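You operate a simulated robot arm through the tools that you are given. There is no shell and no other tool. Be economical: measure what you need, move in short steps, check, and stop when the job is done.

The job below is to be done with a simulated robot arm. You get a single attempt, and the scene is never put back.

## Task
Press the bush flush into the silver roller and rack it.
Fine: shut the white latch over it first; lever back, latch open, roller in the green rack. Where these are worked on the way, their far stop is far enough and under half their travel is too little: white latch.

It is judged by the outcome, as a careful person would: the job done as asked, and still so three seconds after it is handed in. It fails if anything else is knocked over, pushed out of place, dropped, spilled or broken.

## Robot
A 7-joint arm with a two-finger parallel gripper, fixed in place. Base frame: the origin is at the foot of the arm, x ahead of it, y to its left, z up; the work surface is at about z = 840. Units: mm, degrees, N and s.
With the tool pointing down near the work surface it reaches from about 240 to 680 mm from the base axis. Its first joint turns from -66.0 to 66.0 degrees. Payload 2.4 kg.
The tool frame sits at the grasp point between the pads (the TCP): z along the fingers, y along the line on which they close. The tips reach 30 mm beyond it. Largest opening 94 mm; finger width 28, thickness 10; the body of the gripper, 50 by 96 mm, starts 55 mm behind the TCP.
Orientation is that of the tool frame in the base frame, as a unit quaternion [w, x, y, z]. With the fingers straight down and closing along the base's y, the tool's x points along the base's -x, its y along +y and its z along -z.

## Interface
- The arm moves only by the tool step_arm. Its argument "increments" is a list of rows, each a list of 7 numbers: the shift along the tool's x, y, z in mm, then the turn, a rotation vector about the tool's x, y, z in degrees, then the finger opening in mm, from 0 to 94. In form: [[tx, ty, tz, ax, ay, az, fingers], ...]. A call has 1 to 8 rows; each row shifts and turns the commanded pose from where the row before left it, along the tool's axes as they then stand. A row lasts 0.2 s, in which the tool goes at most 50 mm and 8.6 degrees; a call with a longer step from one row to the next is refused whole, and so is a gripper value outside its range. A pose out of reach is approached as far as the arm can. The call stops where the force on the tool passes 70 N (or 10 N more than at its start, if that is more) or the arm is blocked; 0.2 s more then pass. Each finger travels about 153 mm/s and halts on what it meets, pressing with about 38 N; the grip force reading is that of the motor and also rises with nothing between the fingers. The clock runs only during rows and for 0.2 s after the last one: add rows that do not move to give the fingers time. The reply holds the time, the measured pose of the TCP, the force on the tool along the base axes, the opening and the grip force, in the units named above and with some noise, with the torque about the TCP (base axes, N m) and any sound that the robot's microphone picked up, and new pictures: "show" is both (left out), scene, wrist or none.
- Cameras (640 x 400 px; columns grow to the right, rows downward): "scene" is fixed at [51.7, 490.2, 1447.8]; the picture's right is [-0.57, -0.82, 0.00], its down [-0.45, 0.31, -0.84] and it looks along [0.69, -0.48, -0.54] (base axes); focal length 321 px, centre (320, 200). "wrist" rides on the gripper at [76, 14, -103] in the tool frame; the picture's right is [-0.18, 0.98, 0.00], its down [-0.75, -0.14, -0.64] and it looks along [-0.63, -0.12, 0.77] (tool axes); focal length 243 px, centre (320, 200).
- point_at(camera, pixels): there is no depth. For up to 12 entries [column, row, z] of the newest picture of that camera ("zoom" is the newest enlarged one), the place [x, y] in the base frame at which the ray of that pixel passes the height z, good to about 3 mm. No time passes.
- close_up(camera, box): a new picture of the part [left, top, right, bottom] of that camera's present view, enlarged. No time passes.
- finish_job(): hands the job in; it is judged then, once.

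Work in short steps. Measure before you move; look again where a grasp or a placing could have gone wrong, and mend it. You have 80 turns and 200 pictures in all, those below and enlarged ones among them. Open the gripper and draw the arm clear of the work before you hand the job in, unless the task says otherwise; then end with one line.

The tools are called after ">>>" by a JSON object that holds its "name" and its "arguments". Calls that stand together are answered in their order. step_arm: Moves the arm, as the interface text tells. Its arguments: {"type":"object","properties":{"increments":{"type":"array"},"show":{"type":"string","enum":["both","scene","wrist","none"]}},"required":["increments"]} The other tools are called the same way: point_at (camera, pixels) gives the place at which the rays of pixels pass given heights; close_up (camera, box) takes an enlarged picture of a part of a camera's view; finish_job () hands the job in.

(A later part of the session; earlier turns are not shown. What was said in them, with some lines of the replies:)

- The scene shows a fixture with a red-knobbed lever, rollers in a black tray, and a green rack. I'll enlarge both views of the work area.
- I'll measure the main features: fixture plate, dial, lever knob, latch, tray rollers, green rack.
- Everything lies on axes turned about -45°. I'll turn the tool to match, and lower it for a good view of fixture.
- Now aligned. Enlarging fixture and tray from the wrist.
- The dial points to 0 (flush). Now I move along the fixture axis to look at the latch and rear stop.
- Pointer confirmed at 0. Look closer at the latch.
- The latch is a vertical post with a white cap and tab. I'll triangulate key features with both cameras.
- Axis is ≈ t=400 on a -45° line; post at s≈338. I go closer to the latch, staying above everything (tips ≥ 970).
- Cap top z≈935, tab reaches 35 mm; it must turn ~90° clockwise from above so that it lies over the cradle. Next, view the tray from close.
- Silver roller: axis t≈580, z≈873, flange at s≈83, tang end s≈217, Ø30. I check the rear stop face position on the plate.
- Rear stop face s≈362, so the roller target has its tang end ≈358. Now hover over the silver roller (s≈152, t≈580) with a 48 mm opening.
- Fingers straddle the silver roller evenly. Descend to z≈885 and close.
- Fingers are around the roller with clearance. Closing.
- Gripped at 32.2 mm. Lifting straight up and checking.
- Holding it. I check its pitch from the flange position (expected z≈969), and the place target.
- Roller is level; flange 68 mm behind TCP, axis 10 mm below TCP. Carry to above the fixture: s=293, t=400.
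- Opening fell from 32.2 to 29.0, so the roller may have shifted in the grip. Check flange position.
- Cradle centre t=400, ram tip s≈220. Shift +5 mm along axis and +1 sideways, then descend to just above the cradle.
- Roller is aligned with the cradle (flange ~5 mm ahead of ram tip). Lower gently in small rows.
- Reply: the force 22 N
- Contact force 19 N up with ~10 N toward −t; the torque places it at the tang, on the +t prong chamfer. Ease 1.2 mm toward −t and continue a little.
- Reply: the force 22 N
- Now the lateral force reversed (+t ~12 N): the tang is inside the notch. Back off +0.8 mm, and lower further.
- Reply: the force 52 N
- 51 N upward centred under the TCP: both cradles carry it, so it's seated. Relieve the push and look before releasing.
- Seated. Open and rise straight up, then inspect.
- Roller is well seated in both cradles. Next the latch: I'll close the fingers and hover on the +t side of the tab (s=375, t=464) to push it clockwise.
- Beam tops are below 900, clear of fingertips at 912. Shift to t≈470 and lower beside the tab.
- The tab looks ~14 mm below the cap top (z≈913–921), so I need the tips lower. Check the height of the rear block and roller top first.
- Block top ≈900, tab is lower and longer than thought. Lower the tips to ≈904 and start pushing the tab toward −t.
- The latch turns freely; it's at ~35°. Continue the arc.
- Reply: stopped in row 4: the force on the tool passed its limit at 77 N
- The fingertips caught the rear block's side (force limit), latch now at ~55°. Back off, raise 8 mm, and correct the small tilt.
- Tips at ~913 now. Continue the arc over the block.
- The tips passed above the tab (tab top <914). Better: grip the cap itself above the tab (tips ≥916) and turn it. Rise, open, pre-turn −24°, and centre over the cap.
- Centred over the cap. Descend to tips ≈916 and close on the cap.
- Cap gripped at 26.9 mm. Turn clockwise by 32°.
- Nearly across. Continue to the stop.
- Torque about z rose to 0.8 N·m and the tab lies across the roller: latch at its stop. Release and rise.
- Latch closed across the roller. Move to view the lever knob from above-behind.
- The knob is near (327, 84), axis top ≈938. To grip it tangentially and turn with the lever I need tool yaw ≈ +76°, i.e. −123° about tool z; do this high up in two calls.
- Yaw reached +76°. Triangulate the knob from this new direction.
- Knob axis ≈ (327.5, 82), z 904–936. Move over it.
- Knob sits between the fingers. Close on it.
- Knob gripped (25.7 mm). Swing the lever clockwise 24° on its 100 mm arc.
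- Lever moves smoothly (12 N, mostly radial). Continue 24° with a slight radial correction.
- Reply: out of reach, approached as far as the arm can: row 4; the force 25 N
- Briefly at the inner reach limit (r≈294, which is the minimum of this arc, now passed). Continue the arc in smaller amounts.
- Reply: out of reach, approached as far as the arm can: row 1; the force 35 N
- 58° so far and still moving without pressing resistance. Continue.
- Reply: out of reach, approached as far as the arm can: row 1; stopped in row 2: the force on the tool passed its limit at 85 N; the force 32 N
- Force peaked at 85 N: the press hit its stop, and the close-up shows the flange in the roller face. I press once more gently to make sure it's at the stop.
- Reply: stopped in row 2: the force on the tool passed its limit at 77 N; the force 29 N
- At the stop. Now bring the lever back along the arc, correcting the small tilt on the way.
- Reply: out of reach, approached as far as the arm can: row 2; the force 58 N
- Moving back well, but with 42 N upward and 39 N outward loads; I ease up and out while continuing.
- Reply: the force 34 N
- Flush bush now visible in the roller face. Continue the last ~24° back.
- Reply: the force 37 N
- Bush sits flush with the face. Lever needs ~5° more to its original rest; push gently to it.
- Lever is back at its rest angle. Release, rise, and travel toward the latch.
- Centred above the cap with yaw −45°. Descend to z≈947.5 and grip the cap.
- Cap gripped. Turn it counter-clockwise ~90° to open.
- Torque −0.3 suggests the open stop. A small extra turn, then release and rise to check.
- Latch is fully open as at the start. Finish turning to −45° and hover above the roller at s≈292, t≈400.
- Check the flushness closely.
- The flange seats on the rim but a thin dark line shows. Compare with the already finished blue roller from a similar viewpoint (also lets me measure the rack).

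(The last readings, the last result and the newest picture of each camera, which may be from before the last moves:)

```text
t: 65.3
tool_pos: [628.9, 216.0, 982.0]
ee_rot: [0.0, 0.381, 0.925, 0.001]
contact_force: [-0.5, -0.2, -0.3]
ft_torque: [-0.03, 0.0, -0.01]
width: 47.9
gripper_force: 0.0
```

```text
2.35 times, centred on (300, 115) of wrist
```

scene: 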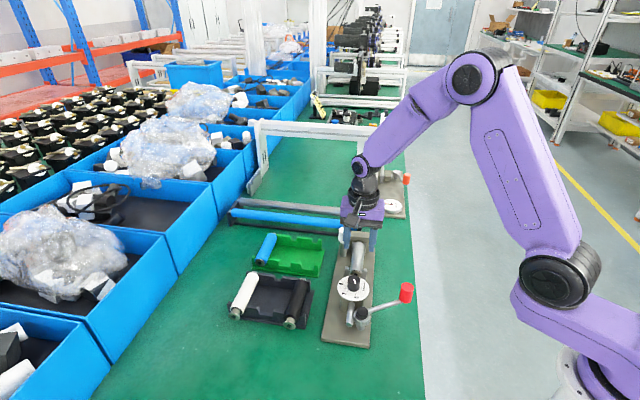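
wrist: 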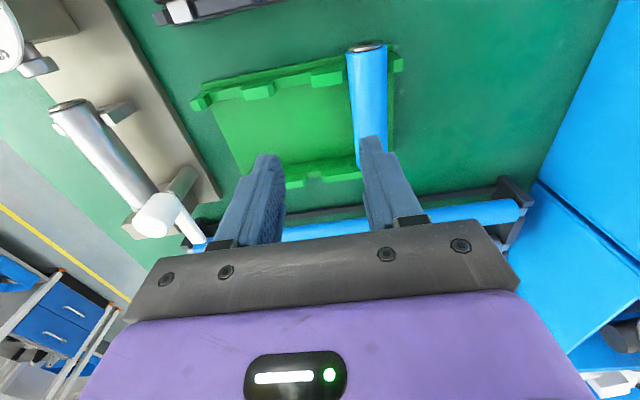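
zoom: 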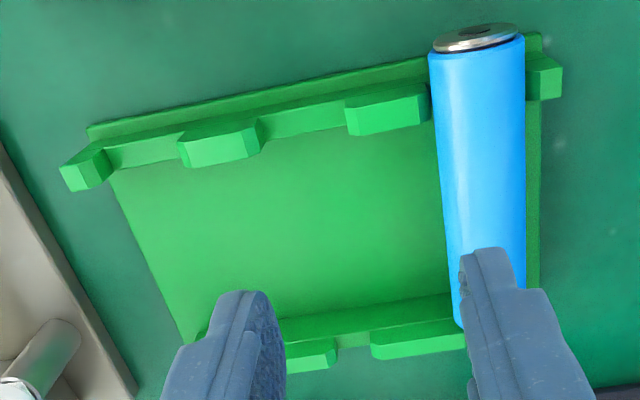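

The finished blue roller shows the identical seat and dark line, so the silver one is flush. Now measure the rack slots (left prongs, notches).

>>> {"name": "point_at", "arguments": {"camera": "wrist", "pixels": [[212, 94, 865], [241, 88, 865], [275.7, 82, 865], [311.5, 78, 865], [367, 47, 873], [354.5, 52, 873], [395.5, 46.5, 873], [305, 182, 870], [210, 92, 850]]}}

>>> {"name": "step_arm", "arguments": {"increments": [[0, -35, 0, 0, 0, 0, 48], [0, -35, 0, 0, 0, 0, 48], [20, 0, 0, 0, 0, 0, 48], [0, 0, 0, 0, 0, 0, 48]], "show": "both"}}

>>> {"name": "close_up", "arguments": {"camera": "scene", "box": [240, 225, 335, 285]}}

>>> {"name": "close_up", "arguments": {"camera": "wrist", "box": [220, 30, 460, 220]}}

```text
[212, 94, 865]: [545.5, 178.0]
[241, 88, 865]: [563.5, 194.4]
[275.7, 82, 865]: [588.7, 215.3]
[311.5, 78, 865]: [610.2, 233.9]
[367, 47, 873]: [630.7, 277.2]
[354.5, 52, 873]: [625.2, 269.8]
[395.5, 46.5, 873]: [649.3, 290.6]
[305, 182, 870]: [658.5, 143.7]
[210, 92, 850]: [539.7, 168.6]
```

```text
t: 66.3
tool_pos: [563.5, 179.4, 982.5]
ee_rot: [0.0, 0.381, 0.925, 0.001]
contact_force: [-0.8, 0.7, -0.3]
ft_torque: [0.02, -0.02, 0.0]
width: 48.1
gripper_force: 0.1
```

scene: 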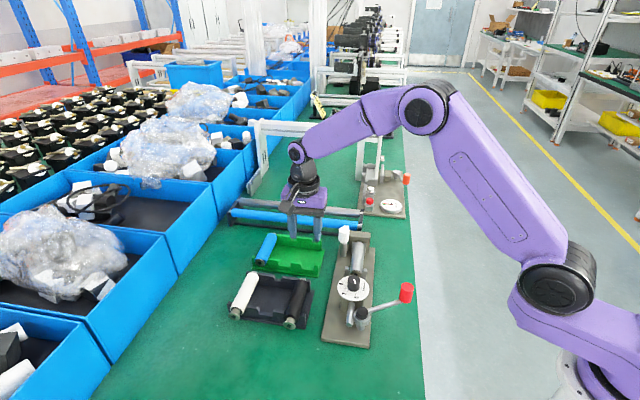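
wrist: 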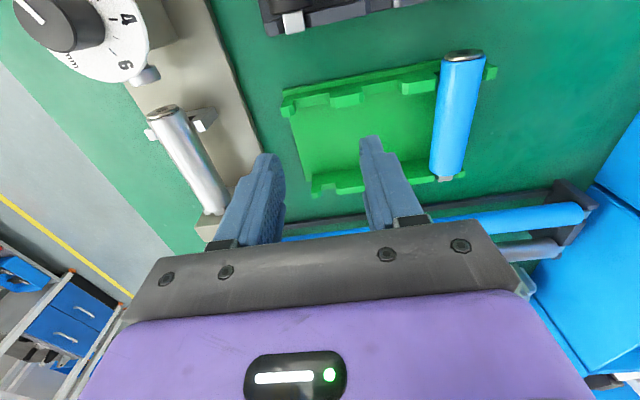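

```text
6.67 times, centred on (288, 255) of scene
```

zoom: 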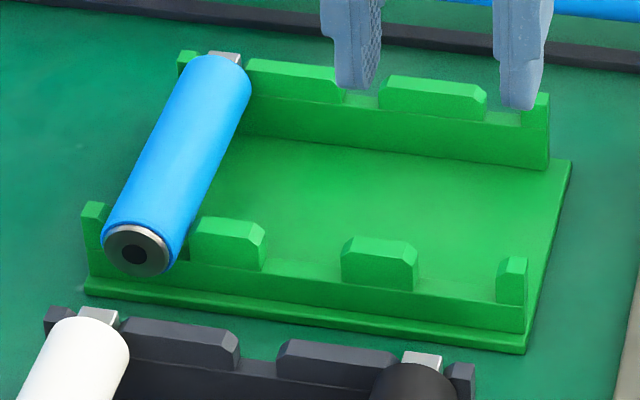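

```text
2.11 times, centred on (340, 125) of wrist
```

zoom: 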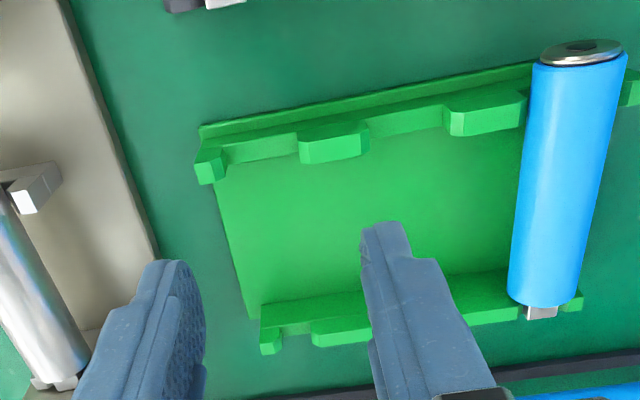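

>>> {"name": "point_at", "arguments": {"camera": "wrist", "pixels": [[296.3, 106, 862], [320, 100.3, 862], [312.4, 192, 868], [327.2, 189.5, 868], [461.5, 53, 873], [450, 181, 873], [440, 150, 873], [468, 150, 873]]}}

>>> {"name": "point_at", "arguments": {"camera": "scene", "pixels": [[302.5, 268.5, 860], [314.5, 270.5, 860], [313, 243, 868], [318.7, 243.3, 868], [260.5, 263.2, 873], [260.5, 263.2, 867]]}}

```text
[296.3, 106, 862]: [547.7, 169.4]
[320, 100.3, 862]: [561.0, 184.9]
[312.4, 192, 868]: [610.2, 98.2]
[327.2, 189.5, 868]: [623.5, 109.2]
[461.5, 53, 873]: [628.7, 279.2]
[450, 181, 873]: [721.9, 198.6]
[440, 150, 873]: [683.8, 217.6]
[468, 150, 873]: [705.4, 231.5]
```

```text
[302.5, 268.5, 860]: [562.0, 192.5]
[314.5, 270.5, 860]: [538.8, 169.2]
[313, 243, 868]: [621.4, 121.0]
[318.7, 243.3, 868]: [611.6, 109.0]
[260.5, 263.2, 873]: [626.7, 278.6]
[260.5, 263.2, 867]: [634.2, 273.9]
```

>>> {"name": "point_at", "arguments": {"camera": "wrist", "pixels": [[163, 110, 880], [445.5, 177, 873], [463.5, 53.7, 873]]}}

>>> {"name": "point_at", "arguments": {"camera": "scene", "pixels": [[355.6, 275.1, 880], [355.6, 275.1, 876], [355.6, 275.1, 884]]}}

```text
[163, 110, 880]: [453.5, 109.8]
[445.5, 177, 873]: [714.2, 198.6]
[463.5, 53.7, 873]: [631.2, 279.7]
```

```text
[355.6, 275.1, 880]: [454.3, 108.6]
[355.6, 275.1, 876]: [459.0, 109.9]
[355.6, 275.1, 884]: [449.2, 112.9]
```

Silver flange now at s≈244, z≈880; blue's at s≈248, so slot 1 target flange s≈247.5, t≈520.5. Go pick the silver roller at s≈297.

>>> {"name": "step_arm", "arguments": {"increments": [[-8.5, -42.1, 0, 0, 0, 0, 48], [-8.5, -42.1, 0, 0, 0, 0, 48], [-8.5, -42.1, 0, 0, 0, 0, 48], [0, 0, 30, 0, 0, 0, 48], [0, 0, 30, 0, 0, 0, 48], [0, 0, 0, 0, 0, 0, 48]], "show": "wrist"}}

>>> {"name": "close_up", "arguments": {"camera": "wrist", "box": [200, 20, 440, 240]}}

```text
t: 67.7
tool_pos: [493.7, 72.9, 923.3]
ee_rot: [0.0, 0.381, 0.925, 0.0]
contact_force: [-0.7, -0.5, -0.4]
ft_torque: [0.0, -0.01, 0.01]
width: 47.9
gripper_force: 0.0
```

wrist: 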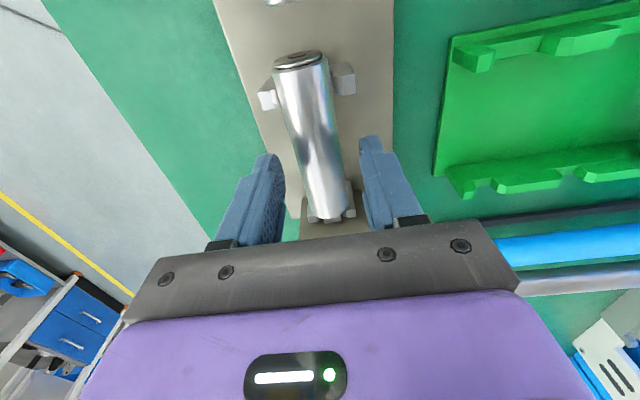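

```text
1.82 times, centred on (320, 130) of wrist
```

zoom: 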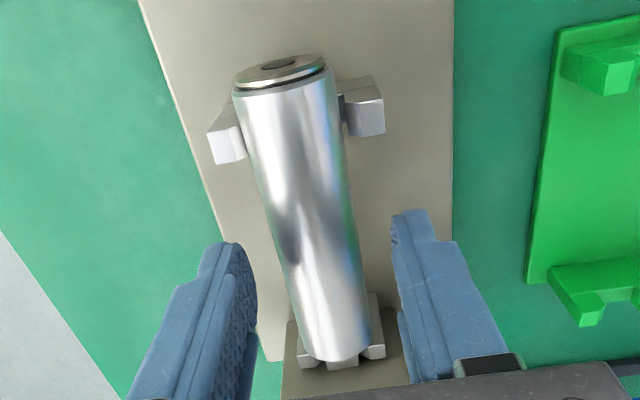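

Straddled and centred. Descend to z≈890 and grip.

>>> {"name": "step_arm", "arguments": {"increments": [[0, 0, 17, 0, 0, 0, 48], [0, 0, 16, 0, 0, 0, 48], [0, 0, 0, 0, 0, 0, 36], [0, 0, 0, 0, 0, 0, 20], [0, 0, 0, 0, 0, 0, 20]], "show": "none"}}

>>> {"name": "step_arm", "arguments": {"increments": [[0, 0, -15, 0, 0, 0, 20], [0, 0, -35, 0, 0, 0, 20], [0, 0, -40, 0, 0, 0, 20], [0, 0, 0, 0, 0, 0, 20]], "show": "both"}}

>>> {"name": "close_up", "arguments": {"camera": "wrist", "box": [200, 0, 440, 240]}}

>>> {"name": "close_up", "arguments": {"camera": "scene", "box": [310, 200, 410, 300]}}

```text
t: 68.9
tool_pos: [493.7, 73.0, 890.9]
ee_rot: [-0.001, 0.381, 0.925, 0.0]
contact_force: [-3.1, -0.5, 2.6]
ft_torque: [-0.1, -0.16, -0.15]
width: 31.9
gripper_force: 38.4
```

```text
t: 69.9
tool_pos: [492.5, 73.3, 980.0]
ee_rot: [-0.001, 0.381, 0.925, 0.001]
contact_force: [0.7, 0.5, -1.8]
ft_torque: [0.01, 0.01, 0.03]
width: 29.3
gripper_force: 38.4
```

scene: 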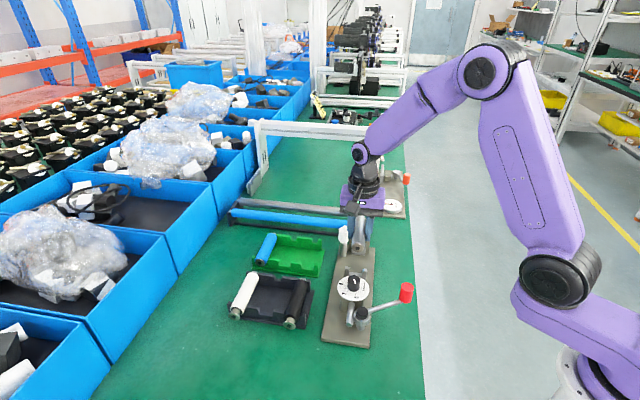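
wrist: 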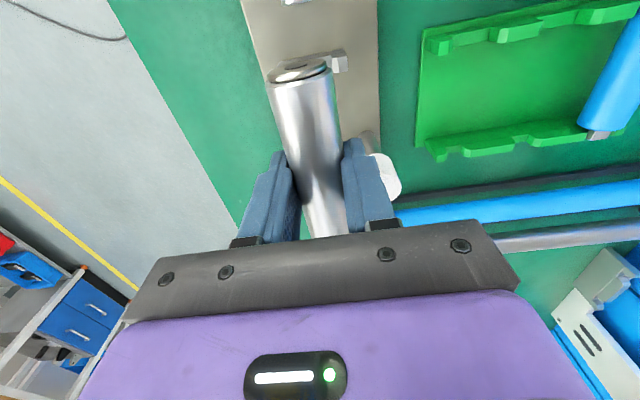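

```text
1.67 times, centred on (320, 120) of wrist
```

zoom: 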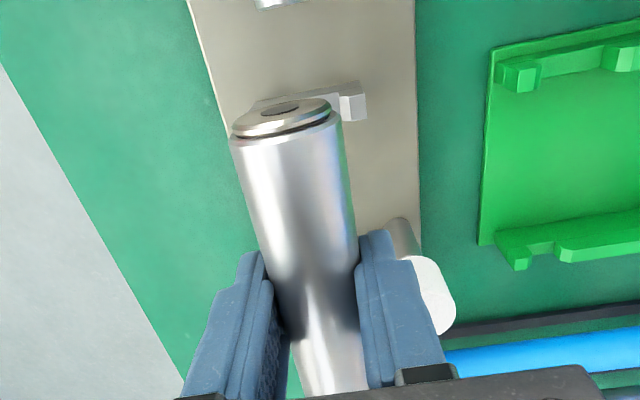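

```text
4.00 times, centred on (360, 250) of scene
```

zoom: 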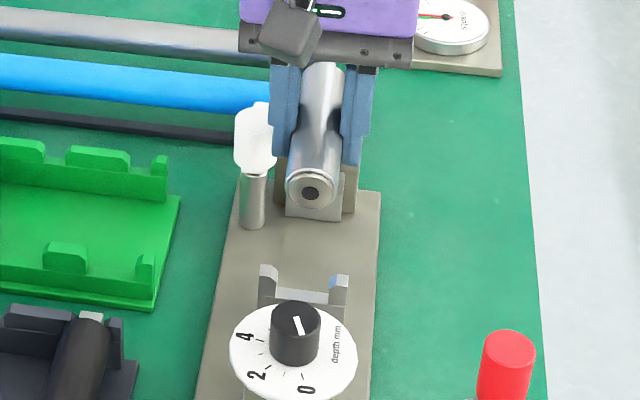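

Lifted level. Measure flange in hand.

>>> {"name": "point_at", "arguments": {"camera": "wrist", "pixels": [[296.6, 64.8, 968], [296.6, 64.8, 964]]}}

>>> {"name": "point_at", "arguments": {"camera": "scene", "pixels": [[357.75, 248, 968], [357.75, 248, 964]]}}

>>> {"name": "step_arm", "arguments": {"increments": [[-1, 40, 0, 0, 0, 0, 20], [-1, 40, 0, 0, 0, 0, 20], [-1, 39, 0, 0, 0, 0, 20], [0, 0, 0, 0, 0, 0, 20], [0, 0, 0, 0, 0, 0, 20]], "show": "both"}}

>>> {"name": "close_up", "arguments": {"camera": "wrist", "box": [200, 0, 440, 240]}}

>>> {"name": "close_up", "arguments": {"camera": "scene", "box": [240, 210, 340, 290]}}

```text
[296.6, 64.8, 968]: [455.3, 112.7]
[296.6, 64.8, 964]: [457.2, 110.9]
```

```text
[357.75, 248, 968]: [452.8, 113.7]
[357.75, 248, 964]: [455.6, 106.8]
```

```text
t: 71.1
tool_pos: [578.2, 154.2, 979.6]
ee_rot: [0.0, 0.381, 0.925, 0.002]
contact_force: [0.0, 0.0, -1.4]
ft_torque: [0.01, 0.02, 0.01]
width: 28.9
gripper_force: 38.3
```

scene: 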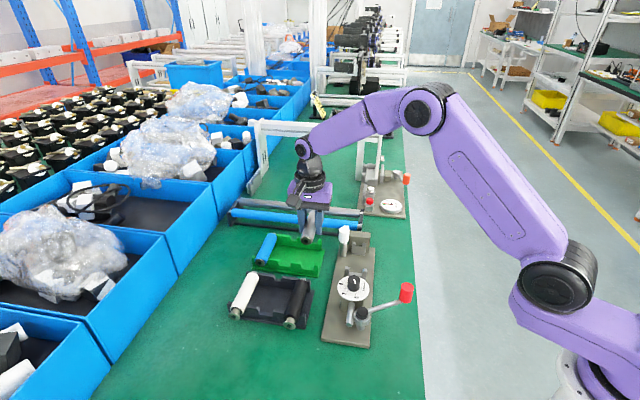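
wrist: 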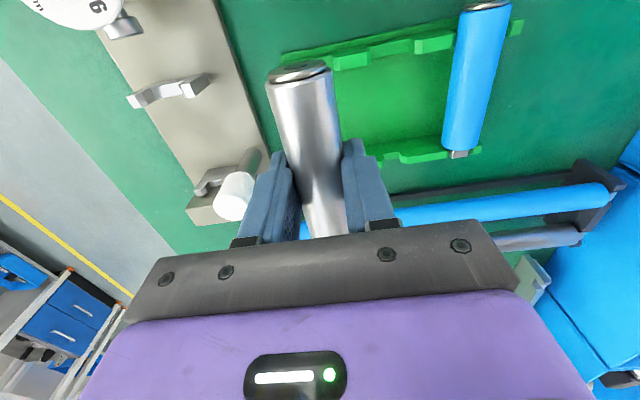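

```text
1.67 times, centred on (320, 120) of wrist
```

zoom: 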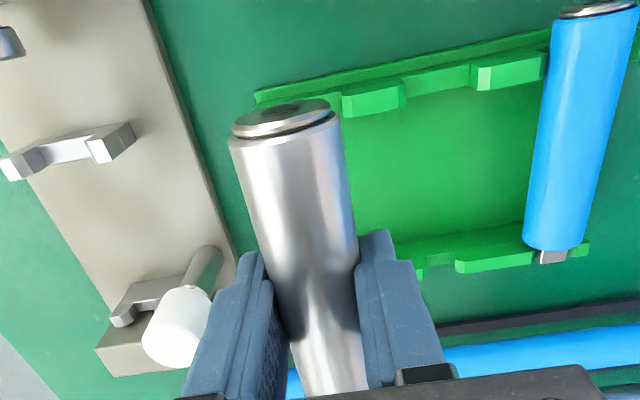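

```text
5.00 times, centred on (290, 250) of scene
```

zoom: 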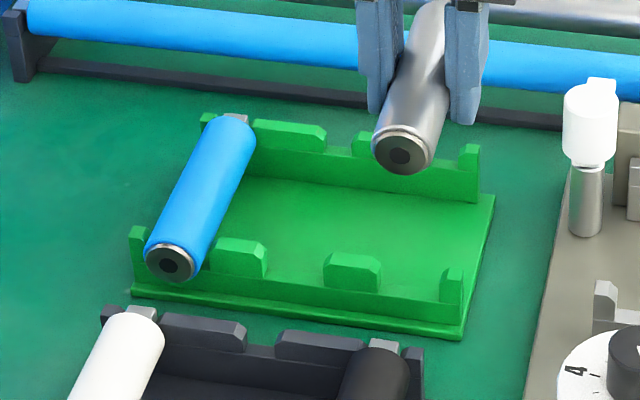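

Flange is 53 mm behind TCP. Shift +2.5 in t and descend to z≈908 for a check.

>>> {"name": "step_arm", "arguments": {"increments": [[-0.7, 2.5, 0, 0, 0, 0, 20], [0, 0, 36, 0, 0, 0, 20], [0, 0, 35, 0, 0, 0, 20], [0, 0, 0, 0, 0, 0, 20], [0, 0, 0, 0, 0, 0, 20]]}}

>>> {"name": "close_up", "arguments": {"camera": "wrist", "box": [200, 0, 440, 200]}}

>>> {"name": "close_up", "arguments": {"camera": "scene", "box": [240, 210, 340, 290]}}

```text
t: 72.3
tool_pos: [583.1, 159.2, 906.6]
ee_rot: [0.0, 0.381, 0.925, 0.001]
contact_force: [0.4, 0.7, -1.9]
ft_torque: [-0.02, -0.01, 0.04]
width: 29.3
gripper_force: 38.3
```

scene: 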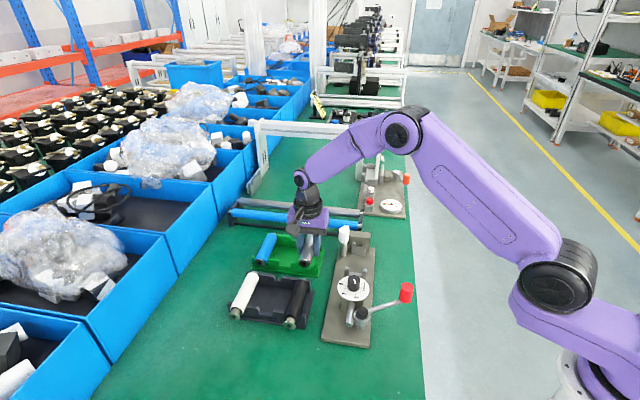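
wrist: 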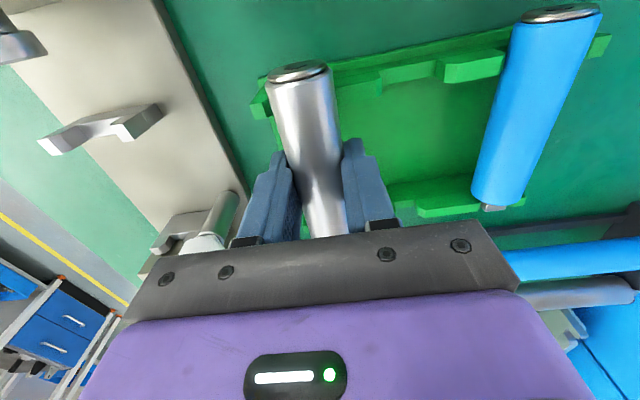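

```text
2.00 times, centred on (320, 100) of wrist
```

zoom: 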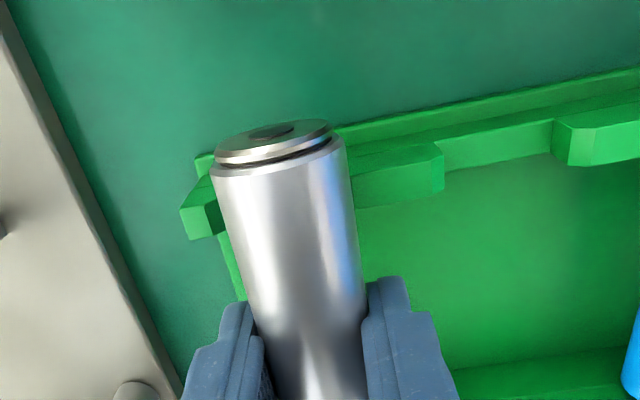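

```text
5.00 times, centred on (290, 250) of scene
```

zoom: 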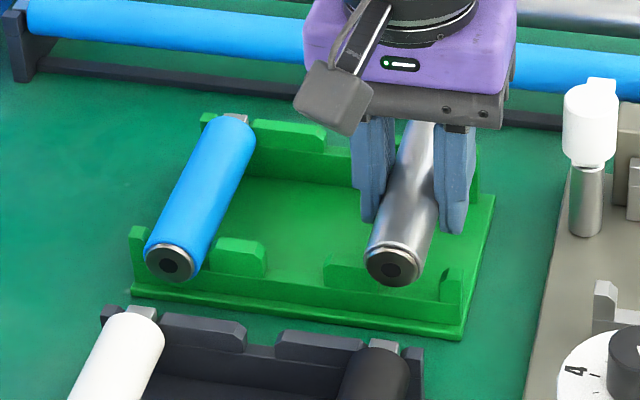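

TCP reads t≈524.9; compared with blue's relation to its notch the roller should move ≈3.7 mm toward −t. Correct and lower to ~897.

>>> {"name": "step_arm", "arguments": {"increments": [[0, -3.7, 0, 0, 0, 0, 20], [0, 0, 5, 0, 0, 0, 20], [0, 0, 4, 0, 0, 0, 20], [0, 0, 0, 0, 0, 0, 20], [0, 0, 0, 0, 0, 0, 20]]}}

>>> {"name": "close_up", "arguments": {"camera": "wrist", "box": [200, 0, 440, 200]}}

>>> {"name": "close_up", "arguments": {"camera": "scene", "box": [240, 230, 330, 290]}}

```text
t: 73.5
tool_pos: [579.8, 154.0, 899.5]
ee_rot: [0.0, 0.381, 0.924, 0.0]
contact_force: [0.9, -0.3, -2.3]
ft_torque: [-0.03, 0.01, -0.01]
width: 29.1
gripper_force: 38.1
```

scene: 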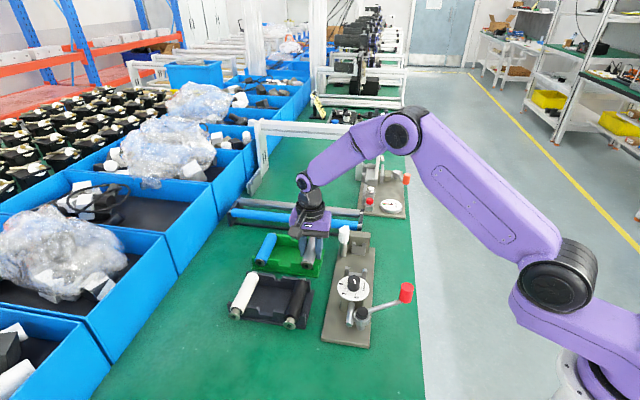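
wrist: 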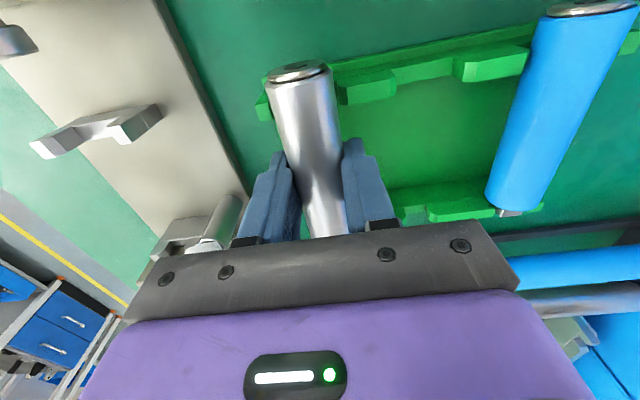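

```text
2.00 times, centred on (320, 100) of wrist
```

zoom: 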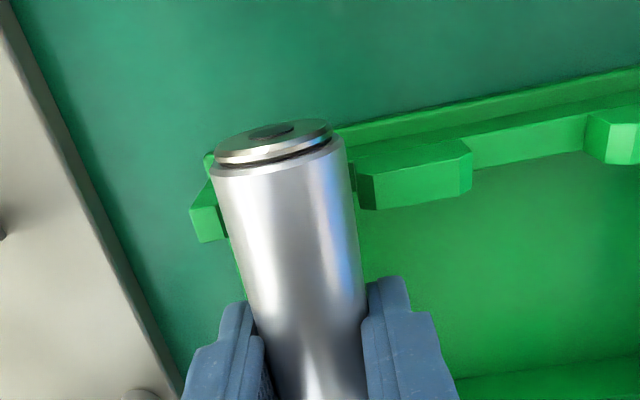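

```text
6.67 times, centred on (285, 260) of scene
```

zoom: 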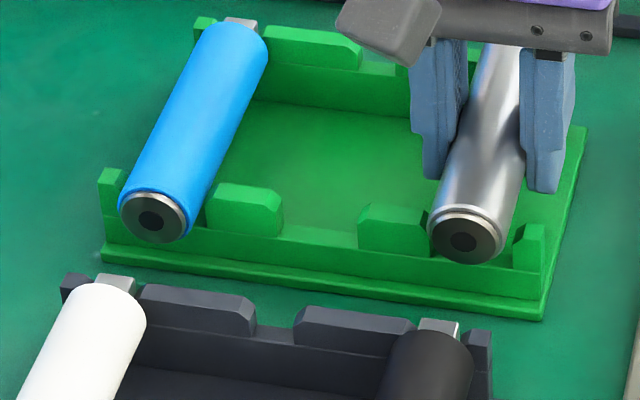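

Now the hole (463) is where it should be relative to the notch (462). Lower gently.

>>> {"name": "step_arm", "arguments": {"increments": [[0, 0, 4, 0, 0, 0, 20], [0, 0, 4, 0, 0, 0, 20], [0, 0, 3, 0, 0, 0, 20], [0, 0, 0, 0, 0, 0, 20]], "show": "none"}}

```text
t: 74.5
tool_pos: [579.9, 154.7, 889.6]
ee_rot: [0.0, 0.38, 0.925, 0.001]
contact_force: [3.7, 3.1, -0.8]
ft_torque: [-0.01, -0.13, 0.29]
width: 29.1
gripper_force: 38.0
5 turns are left
```

Slight side contact only; it's entering the notches. Lower the last ~4.5 mm and look.

>>> {"name": "step_arm", "arguments": {"increments": [[0, 0.5, 2.5, 0, 0, 0, 20], [0, 0, 2, 0, 0, 0, 20], [0, 0, 0, 0, 0, 0, 20]], "show": "scene"}}

>>> {"name": "close_up", "arguments": {"camera": "scene", "box": [240, 230, 330, 290]}}

>>> {"name": "close_up", "arguments": {"camera": "wrist", "box": [200, 0, 440, 200]}}

```text
t: 75.3
tool_pos: [579.9, 155.3, 887.9]
ee_rot: [0.001, 0.381, 0.924, 0.003]
contact_force: [-7.9, -0.2, 38.3]
ft_torque: [0.41, 0.49, 0.0]
width: 29.2
gripper_force: 38.0
```

scene: 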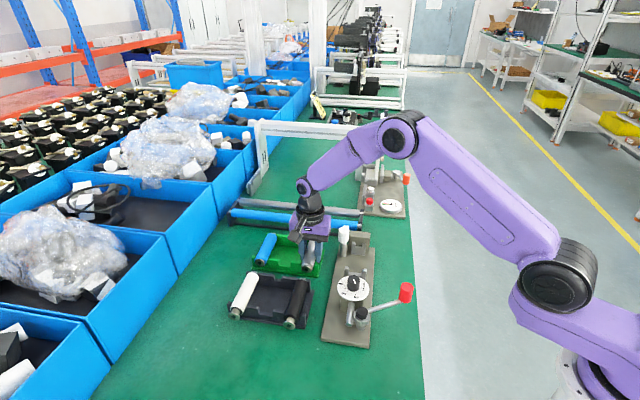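

```text
6.67 times, centred on (285, 260) of scene
```

zoom: 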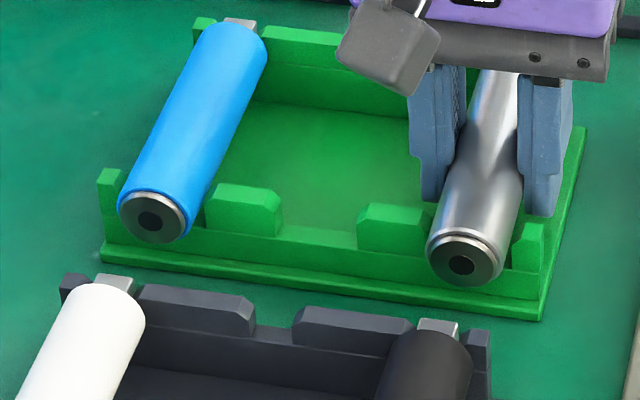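

```text
2.00 times, centred on (320, 100) of wrist
4 turns are left
```

zoom: 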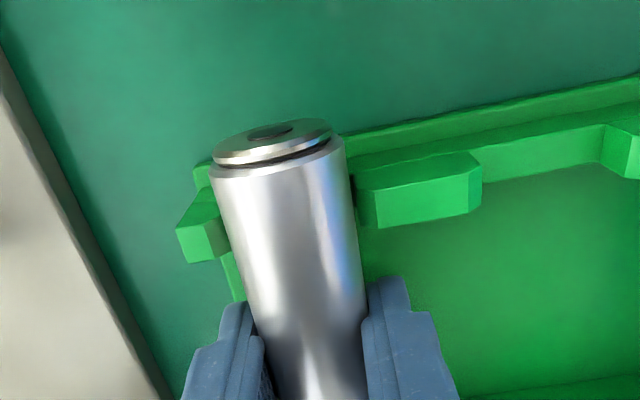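

Seated: 38 N up, and the hole sits at the same height relative to the prongs as blue's. Release, rise straight up, and back away.

>>> {"name": "step_arm", "arguments": {"increments": [[0, 0, -1.5, 0, 0, 0, 20], [0, 0, 0, 0, 0, 0, 40], [0, 0, 0, 0, 0, 0, 46], [0, 0, -20, 0, 0, 0, 46], [0, 0, -40, 0, 0, 0, 46], [0, 0, -45, 0, 0, 0, 46], [40, -10, -25, 0, 0, 0, 46], [40, -10, -25, 0, 0, 0, 46]], "show": "both"}}

>>> {"name": "close_up", "arguments": {"camera": "scene", "box": [225, 220, 345, 300]}}

>>> {"name": "close_up", "arguments": {"camera": "scene", "box": [310, 215, 430, 345]}}

```text
t: 77.1
tool_pos: [508.1, 196.8, 1039.8]
ee_rot: [-0.001, 0.38, 0.925, 0.001]
contact_force: [-0.2, -0.4, 0.4]
ft_torque: [0.03, 0.0, 0.01]
width: 45.8
gripper_force: 0.1
```

scene: 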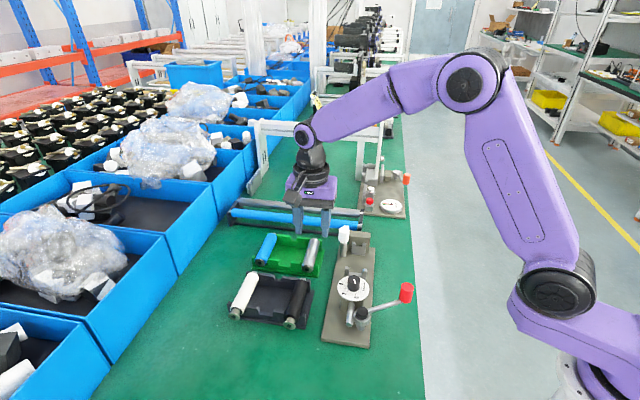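
wrist: 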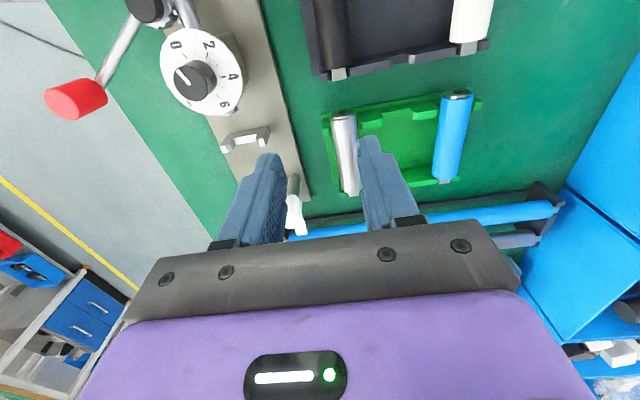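

```text
5.00 times, centred on (285, 260) of scene
```

zoom: 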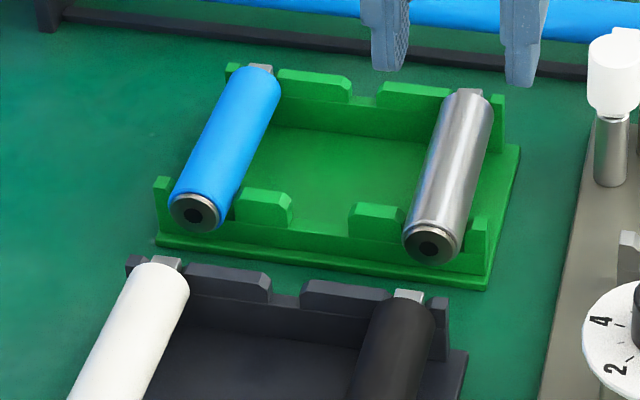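

```text
3.08 times, centred on (370, 280) of scene
3 turns are left
```

zoom: 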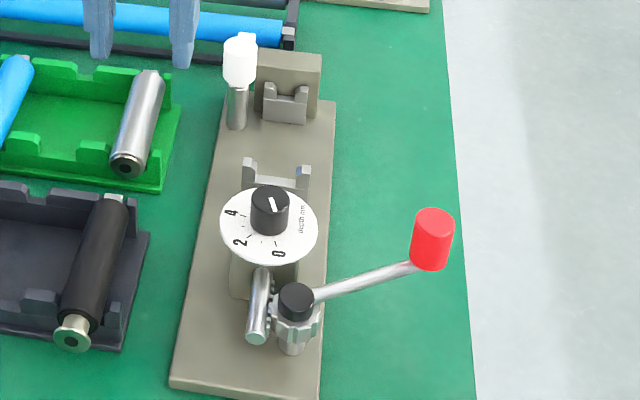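

The silver roller sits in the green rack just like the blue one. The lever is back, the latch is open, and the arm is clear with the gripper open, so I'm handing the job in.

>>> {"name": "finish_job", "arguments": {}}

```text
The job is handed in.
```

The bush is pressed flush into the silver roller and the roller is in the green rack; the white latch was shut over it for pressing and is open again, and the lever is back.
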